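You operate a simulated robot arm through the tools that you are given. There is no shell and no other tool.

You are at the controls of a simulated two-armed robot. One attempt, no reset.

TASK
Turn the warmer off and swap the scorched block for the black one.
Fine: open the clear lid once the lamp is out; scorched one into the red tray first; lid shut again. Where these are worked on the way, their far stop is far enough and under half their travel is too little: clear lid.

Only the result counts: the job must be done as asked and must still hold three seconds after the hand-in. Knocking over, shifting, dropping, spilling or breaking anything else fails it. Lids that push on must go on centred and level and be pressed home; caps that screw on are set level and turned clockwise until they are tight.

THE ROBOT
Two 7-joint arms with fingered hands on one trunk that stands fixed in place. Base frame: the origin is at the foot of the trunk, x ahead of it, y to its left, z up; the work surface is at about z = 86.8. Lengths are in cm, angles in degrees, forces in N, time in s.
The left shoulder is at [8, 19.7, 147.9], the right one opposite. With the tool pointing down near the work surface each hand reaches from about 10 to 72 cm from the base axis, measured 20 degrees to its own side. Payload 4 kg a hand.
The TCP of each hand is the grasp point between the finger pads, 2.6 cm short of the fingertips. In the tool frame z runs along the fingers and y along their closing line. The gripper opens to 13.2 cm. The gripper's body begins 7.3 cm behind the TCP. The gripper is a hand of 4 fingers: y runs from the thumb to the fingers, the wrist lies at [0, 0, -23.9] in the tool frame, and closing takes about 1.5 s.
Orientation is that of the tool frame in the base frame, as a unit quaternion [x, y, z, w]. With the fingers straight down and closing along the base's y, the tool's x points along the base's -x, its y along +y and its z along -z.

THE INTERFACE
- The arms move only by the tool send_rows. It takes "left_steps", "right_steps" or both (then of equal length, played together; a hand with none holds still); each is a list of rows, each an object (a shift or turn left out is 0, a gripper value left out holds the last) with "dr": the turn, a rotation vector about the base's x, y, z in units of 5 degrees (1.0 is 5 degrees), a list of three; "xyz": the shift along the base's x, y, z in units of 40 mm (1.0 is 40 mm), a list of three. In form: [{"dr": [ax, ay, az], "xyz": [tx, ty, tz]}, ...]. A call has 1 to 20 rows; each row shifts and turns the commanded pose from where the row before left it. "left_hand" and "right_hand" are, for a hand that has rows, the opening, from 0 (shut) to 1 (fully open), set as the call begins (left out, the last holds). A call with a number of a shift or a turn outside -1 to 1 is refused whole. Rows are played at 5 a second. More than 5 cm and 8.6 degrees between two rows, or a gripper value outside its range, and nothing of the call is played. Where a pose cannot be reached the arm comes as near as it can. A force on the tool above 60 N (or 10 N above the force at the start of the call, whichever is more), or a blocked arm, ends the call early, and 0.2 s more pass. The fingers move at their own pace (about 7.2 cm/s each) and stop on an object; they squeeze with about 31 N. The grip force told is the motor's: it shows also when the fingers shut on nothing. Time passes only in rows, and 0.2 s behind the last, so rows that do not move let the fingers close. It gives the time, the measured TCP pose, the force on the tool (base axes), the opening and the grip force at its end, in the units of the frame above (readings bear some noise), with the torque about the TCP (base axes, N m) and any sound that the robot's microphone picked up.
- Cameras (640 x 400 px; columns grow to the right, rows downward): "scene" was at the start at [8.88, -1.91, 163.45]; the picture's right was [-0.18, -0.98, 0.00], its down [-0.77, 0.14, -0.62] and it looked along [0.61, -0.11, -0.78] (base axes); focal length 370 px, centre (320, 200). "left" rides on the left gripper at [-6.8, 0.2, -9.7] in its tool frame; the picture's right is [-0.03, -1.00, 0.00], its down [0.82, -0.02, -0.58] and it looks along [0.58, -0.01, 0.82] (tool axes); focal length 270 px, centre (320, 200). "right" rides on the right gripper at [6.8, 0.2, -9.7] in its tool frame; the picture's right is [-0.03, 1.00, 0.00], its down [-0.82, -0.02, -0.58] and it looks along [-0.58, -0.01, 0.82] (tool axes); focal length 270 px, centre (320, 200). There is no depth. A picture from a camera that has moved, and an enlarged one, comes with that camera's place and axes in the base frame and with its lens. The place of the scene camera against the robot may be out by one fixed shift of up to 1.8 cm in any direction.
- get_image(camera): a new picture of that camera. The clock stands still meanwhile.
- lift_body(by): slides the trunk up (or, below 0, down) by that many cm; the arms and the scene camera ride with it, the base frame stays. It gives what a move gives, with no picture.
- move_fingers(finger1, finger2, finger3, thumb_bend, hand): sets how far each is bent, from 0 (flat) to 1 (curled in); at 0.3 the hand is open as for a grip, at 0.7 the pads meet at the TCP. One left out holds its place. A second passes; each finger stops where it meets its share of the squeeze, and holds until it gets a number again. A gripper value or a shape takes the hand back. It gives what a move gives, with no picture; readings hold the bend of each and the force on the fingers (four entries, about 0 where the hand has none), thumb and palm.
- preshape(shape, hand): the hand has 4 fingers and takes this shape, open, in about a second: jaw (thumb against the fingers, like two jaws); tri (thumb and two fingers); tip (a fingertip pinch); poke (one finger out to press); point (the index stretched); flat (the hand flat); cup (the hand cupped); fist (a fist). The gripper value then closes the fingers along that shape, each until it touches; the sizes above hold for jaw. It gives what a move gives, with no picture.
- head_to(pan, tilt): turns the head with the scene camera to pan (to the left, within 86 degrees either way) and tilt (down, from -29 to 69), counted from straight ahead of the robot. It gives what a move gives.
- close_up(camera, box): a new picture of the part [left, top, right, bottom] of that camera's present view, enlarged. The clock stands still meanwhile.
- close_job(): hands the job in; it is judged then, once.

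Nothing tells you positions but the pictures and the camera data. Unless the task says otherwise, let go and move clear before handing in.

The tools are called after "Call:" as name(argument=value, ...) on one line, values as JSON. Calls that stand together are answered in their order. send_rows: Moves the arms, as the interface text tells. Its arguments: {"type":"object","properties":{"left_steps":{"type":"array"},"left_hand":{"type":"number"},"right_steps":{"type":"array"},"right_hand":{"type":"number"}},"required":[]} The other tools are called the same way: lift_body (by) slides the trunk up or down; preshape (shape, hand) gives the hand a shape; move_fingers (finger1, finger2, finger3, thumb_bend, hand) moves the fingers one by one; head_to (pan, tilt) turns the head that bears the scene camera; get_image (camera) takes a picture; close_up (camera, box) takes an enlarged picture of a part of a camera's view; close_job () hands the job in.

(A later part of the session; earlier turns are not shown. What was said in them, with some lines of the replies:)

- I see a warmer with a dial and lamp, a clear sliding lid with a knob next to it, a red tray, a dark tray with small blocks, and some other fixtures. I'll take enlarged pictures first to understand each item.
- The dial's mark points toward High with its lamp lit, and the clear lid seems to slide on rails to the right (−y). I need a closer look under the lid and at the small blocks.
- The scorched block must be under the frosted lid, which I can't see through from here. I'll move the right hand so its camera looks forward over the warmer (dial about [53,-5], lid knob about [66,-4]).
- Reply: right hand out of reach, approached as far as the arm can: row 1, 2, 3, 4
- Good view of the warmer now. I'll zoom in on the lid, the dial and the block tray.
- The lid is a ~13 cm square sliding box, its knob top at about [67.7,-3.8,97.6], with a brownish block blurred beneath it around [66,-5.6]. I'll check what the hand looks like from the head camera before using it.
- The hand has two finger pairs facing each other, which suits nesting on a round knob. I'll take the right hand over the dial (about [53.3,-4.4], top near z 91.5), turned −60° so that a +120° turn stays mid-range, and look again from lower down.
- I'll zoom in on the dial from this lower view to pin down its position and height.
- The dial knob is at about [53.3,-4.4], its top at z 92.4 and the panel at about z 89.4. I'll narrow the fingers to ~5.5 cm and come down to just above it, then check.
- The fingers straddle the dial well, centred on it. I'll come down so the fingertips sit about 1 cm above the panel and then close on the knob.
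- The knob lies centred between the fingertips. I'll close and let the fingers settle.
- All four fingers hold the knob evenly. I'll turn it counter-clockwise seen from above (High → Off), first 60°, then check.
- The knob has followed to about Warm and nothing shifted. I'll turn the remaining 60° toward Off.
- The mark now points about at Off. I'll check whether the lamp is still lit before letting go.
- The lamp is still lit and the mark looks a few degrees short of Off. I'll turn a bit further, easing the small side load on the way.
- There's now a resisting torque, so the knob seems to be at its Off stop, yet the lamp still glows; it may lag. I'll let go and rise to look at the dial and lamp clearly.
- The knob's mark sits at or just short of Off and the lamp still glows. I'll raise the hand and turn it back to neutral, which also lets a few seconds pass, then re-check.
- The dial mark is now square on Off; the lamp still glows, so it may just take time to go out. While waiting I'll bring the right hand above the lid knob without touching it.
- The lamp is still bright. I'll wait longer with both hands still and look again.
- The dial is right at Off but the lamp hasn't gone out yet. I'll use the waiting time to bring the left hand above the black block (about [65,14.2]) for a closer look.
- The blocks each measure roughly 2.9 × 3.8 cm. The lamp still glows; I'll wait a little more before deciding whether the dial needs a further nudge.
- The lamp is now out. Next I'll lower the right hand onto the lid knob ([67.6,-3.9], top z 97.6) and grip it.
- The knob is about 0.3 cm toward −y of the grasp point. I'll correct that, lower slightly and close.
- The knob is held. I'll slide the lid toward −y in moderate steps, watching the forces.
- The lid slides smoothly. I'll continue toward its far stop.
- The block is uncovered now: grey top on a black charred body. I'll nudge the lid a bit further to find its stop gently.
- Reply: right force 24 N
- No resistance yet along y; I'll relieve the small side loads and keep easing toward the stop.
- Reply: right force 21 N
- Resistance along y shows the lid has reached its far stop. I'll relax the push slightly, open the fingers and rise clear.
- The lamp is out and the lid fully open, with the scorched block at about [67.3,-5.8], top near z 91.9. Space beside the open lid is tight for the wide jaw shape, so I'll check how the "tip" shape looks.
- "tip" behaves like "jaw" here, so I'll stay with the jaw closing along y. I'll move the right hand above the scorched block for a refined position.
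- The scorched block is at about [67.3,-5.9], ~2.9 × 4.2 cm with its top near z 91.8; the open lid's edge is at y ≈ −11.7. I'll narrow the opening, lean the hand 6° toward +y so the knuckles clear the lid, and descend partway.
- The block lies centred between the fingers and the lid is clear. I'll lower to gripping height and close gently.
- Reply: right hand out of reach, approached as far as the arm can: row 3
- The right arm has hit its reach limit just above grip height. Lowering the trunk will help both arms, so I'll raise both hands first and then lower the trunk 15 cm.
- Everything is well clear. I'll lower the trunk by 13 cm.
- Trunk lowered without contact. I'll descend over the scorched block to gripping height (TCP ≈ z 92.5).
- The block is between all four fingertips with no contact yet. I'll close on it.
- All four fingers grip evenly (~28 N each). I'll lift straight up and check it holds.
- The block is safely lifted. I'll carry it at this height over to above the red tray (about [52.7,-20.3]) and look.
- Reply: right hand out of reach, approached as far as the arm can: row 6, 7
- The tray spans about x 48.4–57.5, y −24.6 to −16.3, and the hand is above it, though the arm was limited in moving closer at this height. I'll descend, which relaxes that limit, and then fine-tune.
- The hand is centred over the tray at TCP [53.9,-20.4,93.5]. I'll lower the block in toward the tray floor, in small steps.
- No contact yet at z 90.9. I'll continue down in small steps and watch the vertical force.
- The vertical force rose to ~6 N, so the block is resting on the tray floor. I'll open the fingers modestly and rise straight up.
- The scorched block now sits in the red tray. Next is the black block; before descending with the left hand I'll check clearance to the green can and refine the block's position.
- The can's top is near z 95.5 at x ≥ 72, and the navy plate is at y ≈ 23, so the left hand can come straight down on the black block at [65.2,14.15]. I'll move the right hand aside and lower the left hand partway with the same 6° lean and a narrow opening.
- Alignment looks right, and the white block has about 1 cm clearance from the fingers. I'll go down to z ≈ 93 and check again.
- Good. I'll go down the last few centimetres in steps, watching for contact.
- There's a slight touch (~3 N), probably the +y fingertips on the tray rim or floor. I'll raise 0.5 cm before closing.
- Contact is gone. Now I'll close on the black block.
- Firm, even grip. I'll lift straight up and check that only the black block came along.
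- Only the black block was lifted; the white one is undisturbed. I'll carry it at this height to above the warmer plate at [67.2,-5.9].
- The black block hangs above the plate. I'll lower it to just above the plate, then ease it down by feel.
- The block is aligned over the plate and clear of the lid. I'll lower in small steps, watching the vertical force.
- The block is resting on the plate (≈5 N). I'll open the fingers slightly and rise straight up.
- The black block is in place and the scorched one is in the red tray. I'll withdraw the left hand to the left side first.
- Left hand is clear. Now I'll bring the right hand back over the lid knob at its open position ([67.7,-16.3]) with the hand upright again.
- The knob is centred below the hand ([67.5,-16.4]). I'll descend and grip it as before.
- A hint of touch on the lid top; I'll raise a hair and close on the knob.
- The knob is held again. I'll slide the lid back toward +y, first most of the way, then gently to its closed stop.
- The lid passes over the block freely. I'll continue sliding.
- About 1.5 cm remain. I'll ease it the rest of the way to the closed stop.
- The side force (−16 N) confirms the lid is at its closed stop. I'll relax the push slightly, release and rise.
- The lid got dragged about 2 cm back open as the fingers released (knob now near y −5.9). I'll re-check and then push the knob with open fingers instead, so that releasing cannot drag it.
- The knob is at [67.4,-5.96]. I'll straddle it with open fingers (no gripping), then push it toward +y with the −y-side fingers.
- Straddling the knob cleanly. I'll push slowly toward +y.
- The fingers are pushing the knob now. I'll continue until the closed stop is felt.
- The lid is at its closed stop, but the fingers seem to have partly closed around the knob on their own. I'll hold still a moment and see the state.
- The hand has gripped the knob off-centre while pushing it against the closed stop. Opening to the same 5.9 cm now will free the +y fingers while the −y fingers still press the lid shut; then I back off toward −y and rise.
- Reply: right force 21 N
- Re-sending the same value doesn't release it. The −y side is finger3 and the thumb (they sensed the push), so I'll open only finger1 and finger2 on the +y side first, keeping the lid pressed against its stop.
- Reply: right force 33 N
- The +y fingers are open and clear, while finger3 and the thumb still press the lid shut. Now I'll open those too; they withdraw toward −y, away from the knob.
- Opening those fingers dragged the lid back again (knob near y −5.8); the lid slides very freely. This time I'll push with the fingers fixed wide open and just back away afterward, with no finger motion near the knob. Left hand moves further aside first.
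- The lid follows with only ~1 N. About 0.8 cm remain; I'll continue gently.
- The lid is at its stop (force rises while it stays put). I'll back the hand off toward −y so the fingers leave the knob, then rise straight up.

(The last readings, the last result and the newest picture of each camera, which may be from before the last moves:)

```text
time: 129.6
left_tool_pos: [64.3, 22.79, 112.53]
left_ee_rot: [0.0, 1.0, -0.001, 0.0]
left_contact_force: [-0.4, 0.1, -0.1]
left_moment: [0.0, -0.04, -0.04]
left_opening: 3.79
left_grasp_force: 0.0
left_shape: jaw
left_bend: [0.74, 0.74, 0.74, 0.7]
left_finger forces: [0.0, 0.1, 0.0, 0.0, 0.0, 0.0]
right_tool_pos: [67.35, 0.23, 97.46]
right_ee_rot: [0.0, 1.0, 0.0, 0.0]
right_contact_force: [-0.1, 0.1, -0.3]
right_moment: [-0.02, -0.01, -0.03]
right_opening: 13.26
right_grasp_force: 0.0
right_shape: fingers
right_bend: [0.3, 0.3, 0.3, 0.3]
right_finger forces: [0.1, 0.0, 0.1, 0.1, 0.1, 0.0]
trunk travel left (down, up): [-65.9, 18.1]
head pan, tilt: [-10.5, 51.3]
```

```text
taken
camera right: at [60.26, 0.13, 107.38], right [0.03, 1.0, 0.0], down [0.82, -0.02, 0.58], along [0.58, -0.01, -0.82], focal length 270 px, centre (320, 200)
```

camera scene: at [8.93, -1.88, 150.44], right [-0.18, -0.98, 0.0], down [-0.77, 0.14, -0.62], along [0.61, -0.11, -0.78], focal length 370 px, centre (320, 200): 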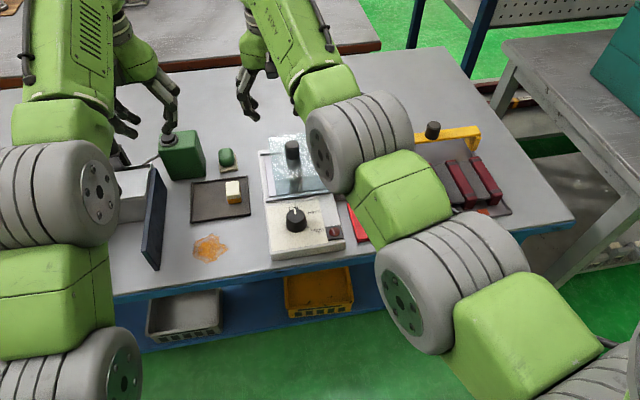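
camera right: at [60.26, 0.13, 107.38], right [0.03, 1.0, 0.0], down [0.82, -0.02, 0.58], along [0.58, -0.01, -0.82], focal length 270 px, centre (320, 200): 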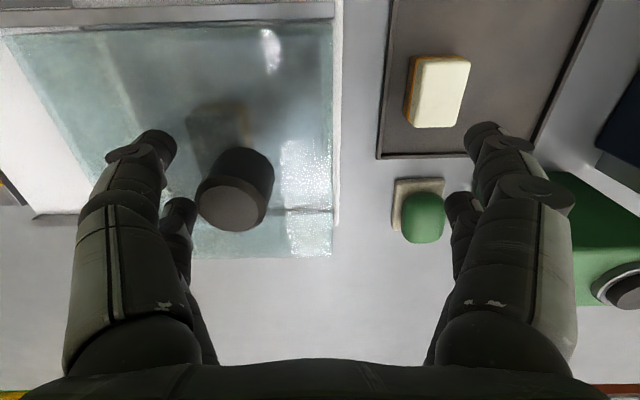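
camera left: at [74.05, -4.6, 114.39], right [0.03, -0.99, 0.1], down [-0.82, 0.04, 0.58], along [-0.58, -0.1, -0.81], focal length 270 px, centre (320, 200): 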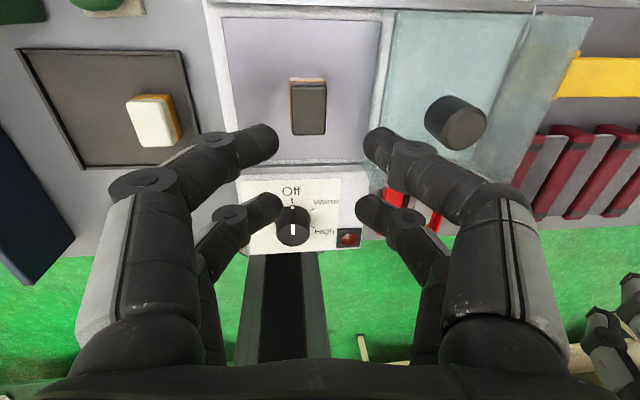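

The fingers have left the knob and the lid stayed shut. Now I'll rise straight up and clear.

Call:
send_rows(right_steps=[{"xyz": [0, 0, 0.3]}, {"xyz": [0, 0, 0.6]}, {"xyz": [0, 0, 0.8]}, {"xyz": [0, 0, 0.8]}, {"xyz": [0, 0, 0.8]}, {"xyz": [0, 0, 0.4]}, {"xyz": [0, 0, 0]}])

Call:
get_image(camera="right")

Call:
get_image(camera="scene")

```text
time: 131.2
left_tool_pos: [64.46, 22.88, 112.58]
left_ee_rot: [0.0, 1.0, 0.0, 0.0]
left_contact_force: [0.4, 0.3, 0.4]
left_moment: [0.0, -0.03, -0.01]
left_opening: 3.77
left_grasp_force: 0.1
left_shape: jaw
left_bend: [0.74, 0.74, 0.74, 0.7]
left_finger forces: [0.0, 0.0, 0.0, 0.1, 0.1, 0.0]
right_tool_pos: [67.38, -0.3, 112.18]
right_ee_rot: [-0.001, 1.0, 0.0, 0.0]
right_contact_force: [-0.8, -0.7, -0.6]
right_moment: [0.03, 0.0, 0.04]
right_opening: 13.26
right_grasp_force: 0.1
right_shape: fingers
right_bend: [0.3, 0.3, 0.3, 0.3]
right_finger forces: [0.0, 0.0, 0.0, 0.0, 0.1, 0.1]
trunk travel left (down, up): [-65.9, 18.1]
head pan, tilt: [-10.5, 51.3]
```

```text
taken
camera right: at [60.34, -0.07, 121.99], right [0.03, 1.0, 0.0], down [0.82, -0.02, 0.58], along [0.58, -0.01, -0.82], focal length 270 px, centre (320, 200)
```

right: 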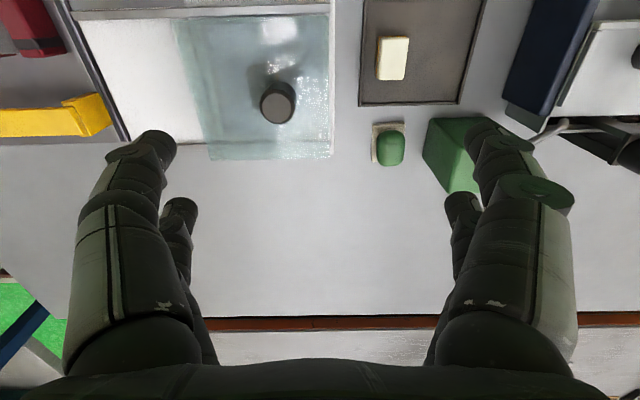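

```text
taken
camera scene: at [8.92, -1.91, 150.44], right [-0.18, -0.98, 0.0], down [-0.77, 0.14, -0.62], along [0.61, -0.11, -0.78], focal length 370 px, centre (320, 200)
```

scene: 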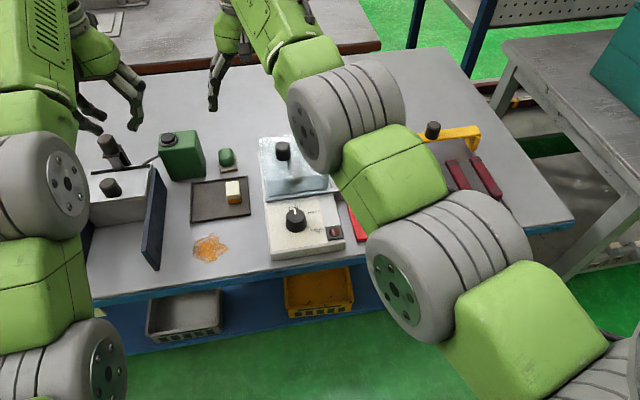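

The knob is back at y ≈ −3.8, its original closed place. I'll move the right hand well clear to the right and verify everything.

Call:
send_rows(right_steps=[{"xyz": [0, -0.5, 0.2]}, {"xyz": [0, -0.9, 0.2]}, {"xyz": [-0.1, -1, 0]}, {"xyz": [-0.2, -1, 0]}, {"xyz": [-0.3, -1, 0]}, {"xyz": [-0.3, -1, 0]}, {"xyz": [-0.3, -1, 0]}, {"xyz": [-0.2, -0.6, 0]}, {"xyz": [0, 0, 0]}])

Call:
get_image(camera="scene")

Call:
close_up(camera="scene", box=[180, 120, 410, 280])

Call:
close_up(camera="scene", box=[250, 120, 350, 210])

```text
time: 133.2
left_tool_pos: [64.18, 23.0, 112.69]
left_ee_rot: [0.0, 1.0, 0.001, 0.001]
left_contact_force: [0.0, -0.7, 0.3]
left_moment: [0.0, -0.01, 0.01]
left_opening: 3.79
left_grasp_force: 0.1
left_shape: jaw
left_bend: [0.74, 0.74, 0.74, 0.7]
left_finger forces: [0.0, 0.1, 0.1, 0.0, 0.0, 0.0]
right_tool_pos: [63.16, -27.93, 112.93]
right_ee_rot: [0.0, 1.0, 0.0, 0.001]
right_contact_force: [0.2, 0.6, 0.1]
right_moment: [-0.03, 0.0, 0.02]
right_opening: 13.25
right_grasp_force: 0.1
right_shape: fingers
right_bend: [0.3, 0.3, 0.3, 0.3]
right_finger forces: [0.0, 0.0, 0.0, 0.0, 0.0, 0.0]
right hand out of reach, approached as far as the arm can: row 6, 7, 8
trunk travel left (down, up): [-65.9, 18.1]
head pan, tilt: [-10.5, 51.3]
```

```text
taken
camera scene: at [8.88, -1.84, 150.45], right [-0.18, -0.98, 0.0], down [-0.77, 0.14, -0.62], along [0.61, -0.11, -0.78], focal length 370 px, centre (320, 200)
```

scene: 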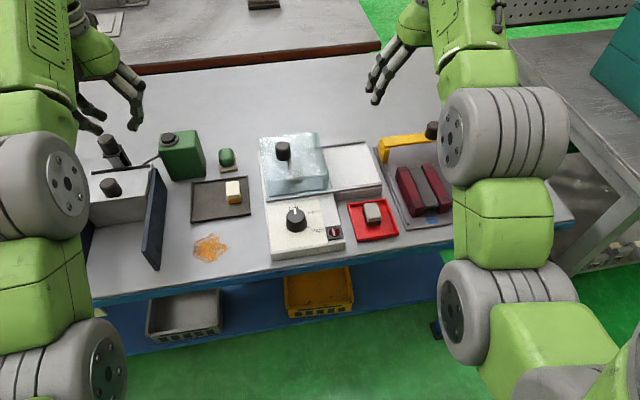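

```text
2.50 times, centred on (295, 200) of scene
camera zoom: at [8.88, -1.84, 150.45], right [-0.18, -0.98, 0.0], down [-0.77, 0.14, -0.62], along [0.61, -0.11, -0.78], focal length 924 px, centre (382, 200)
```

zoom: 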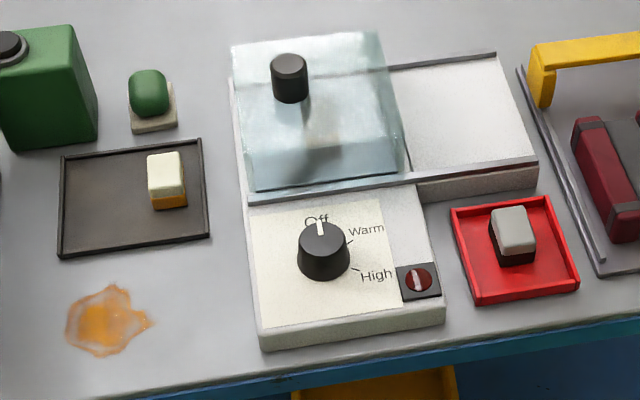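

```text
4.44 times, centred on (300, 165) of scene
camera zoom: at [8.88, -1.84, 150.45], right [-0.18, -0.98, 0.0], down [-0.77, 0.14, -0.62], along [0.61, -0.11, -0.78], focal length 1643 px, centre (409, 356)
```

zoom: 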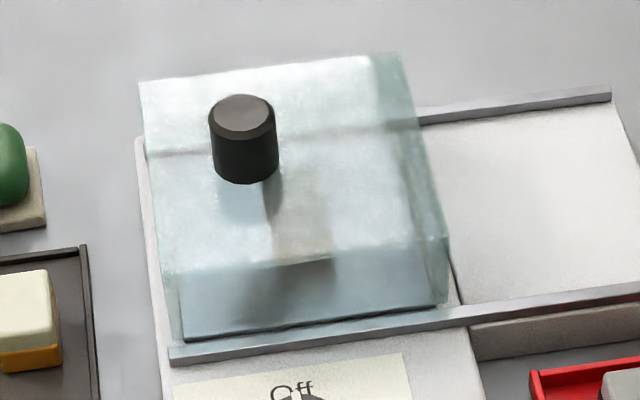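

Lid closed, lamp out, dial at Off, scorched block in the red tray. I'll compare the block tray with the earlier view to make sure nothing else shifted.

Call:
close_up(camera="scene", box=[150, 110, 270, 230])

Call:
close_up(camera="scene", box=[270, 190, 350, 250])

Call:
get_image(camera="right")

Call:
get_image(camera="left")

```text
3.33 times, centred on (210, 170) of scene
camera zoom: at [8.88, -1.84, 150.45], right [-0.18, -0.98, 0.0], down [-0.77, 0.14, -0.62], along [0.61, -0.11, -0.78], focal length 1232 px, centre (687, 300)
```

zoom: 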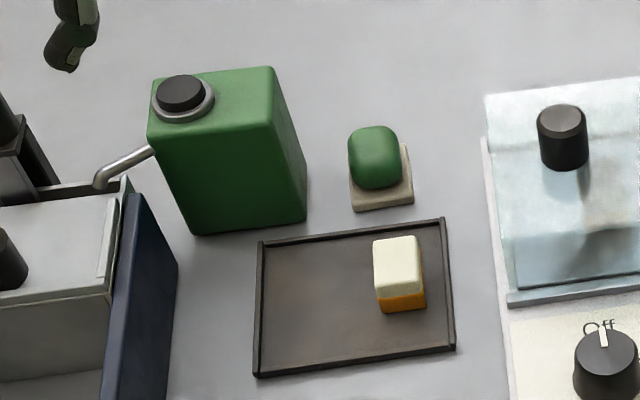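

```text
6.67 times, centred on (310, 220) of scene
camera zoom: at [8.88, -1.84, 150.45], right [-0.18, -0.98, 0.0], down [-0.77, 0.14, -0.62], along [0.61, -0.11, -0.78], focal length 2464 px, centre (387, 67)
```

zoom: 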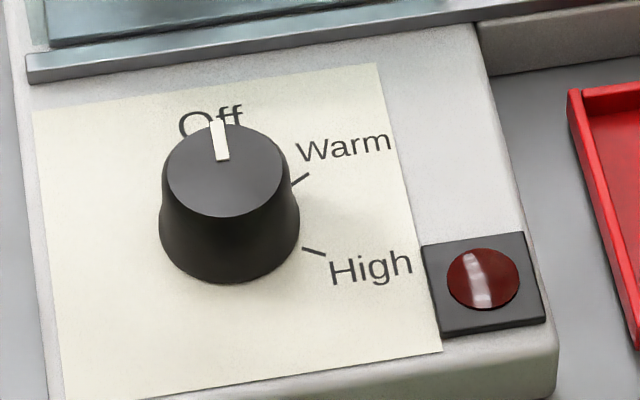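

```text
taken
camera right: at [56.03, -27.85, 122.71], right [0.03, 1.0, 0.0], down [0.81, -0.02, 0.58], along [0.58, -0.02, -0.81], focal length 270 px, centre (320, 200)
```

right: 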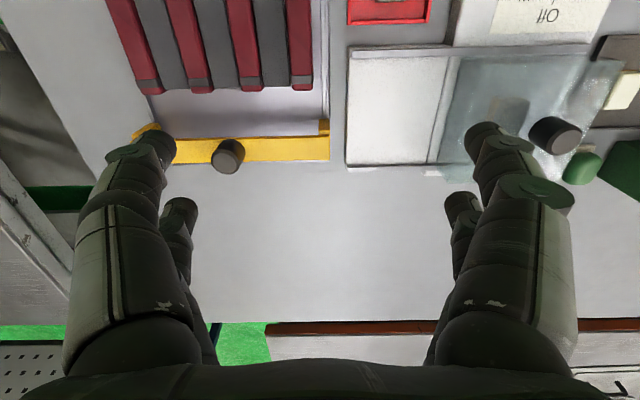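

```text
taken
camera left: at [71.05, 23.1, 122.28], right [0.03, -1.0, 0.0], down [-0.82, -0.02, 0.58], along [-0.58, -0.01, -0.82], focal length 270 px, centre (320, 200)
```

left: 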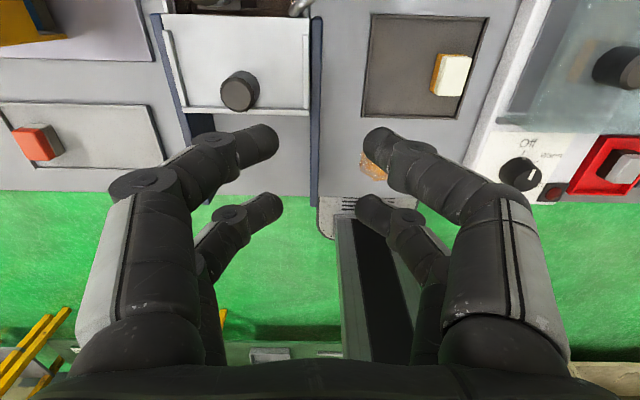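

The tray and can look unchanged. I'll double-check the white block's position more precisely with the left camera.

Call:
close_up(camera="left", box=[350, 0, 510, 130])

Call:
close_up(camera="scene", box=[185, 170, 255, 225])

Call:
close_up(camera="right", box=[330, 0, 640, 200])

```text
3.08 times, centred on (430, 65) of left
camera zoom: at [71.05, 23.1, 122.28], right [0.03, -1.0, 0.0], down [-0.82, -0.02, 0.58], along [-0.58, -0.01, -0.82], focal length 832 px, centre (-18, 615)
```

zoom: 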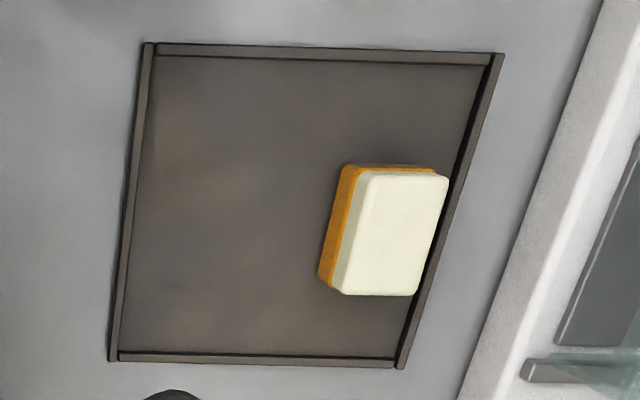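

```text
7.27 times, centred on (220, 198) of scene
camera zoom: at [8.88, -1.84, 150.45], right [-0.18, -0.98, 0.0], down [-0.77, 0.14, -0.62], along [0.61, -0.11, -0.78], focal length 2688 px, centre (1047, 218)
```

zoom: 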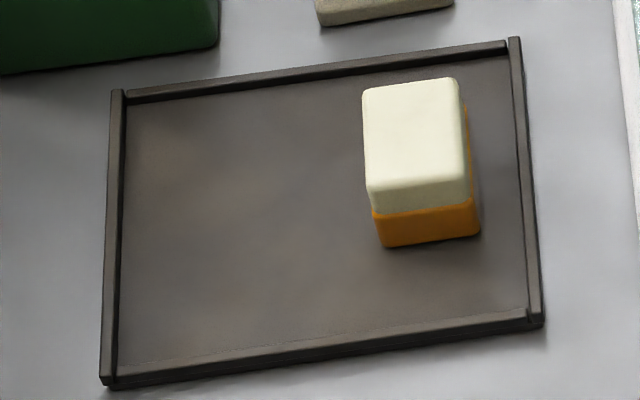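

```text
2.00 times, centred on (485, 100) of right
camera zoom: at [56.03, -27.85, 122.71], right [0.03, 1.0, 0.0], down [0.81, -0.02, 0.58], along [0.58, -0.02, -0.81], focal length 541 px, centre (-10, 400)
```

zoom: 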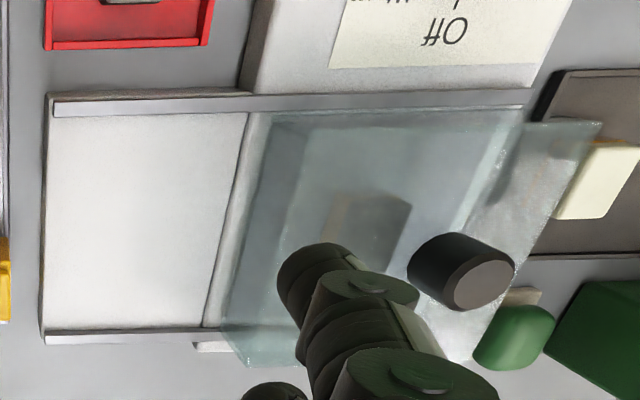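

All checks agree: the dial is at Off and the lamp is out. The lid is closed, with its knob back at y ≈ −3.8. The black block is under the lid, the scorched one is in the red tray, and the white block hasn't moved (edge at y ≈ 9.6 before and after). Both hands are empty and clear, so I'm handing in.

Call:
close_job()

```text
The job is handed in.
```

I turned the warmer off and swapped the blocks, then handed the job in; I haven't seen the judge's result.

- **Warmer:** The dial is at Off. The lamp took up to about half a minute more to go out, and I opened the lid only after that.
- **Scorched block:** It went into the red tray first and is resting on the tray floor.
- **Black block:** It now sits on the warmer plate where the scorched one was.
- **Lid:** I opened it to its far stop. Closing took three tries, because the fingers dragged it about 2 cm open twice as I let go. On the third try I pushed it with the fingers fixed open, and it stayed at its closed stop.
- **Everything else:** The other items I checked were where they started. The left fingers briefly touched the block tray or its rim at about 3 N, but neither the tray nor the white block moved measurably.

Both hands are empty and clear of the bench. I lowered the trunk 13 cm so the arms could reach and left it there.
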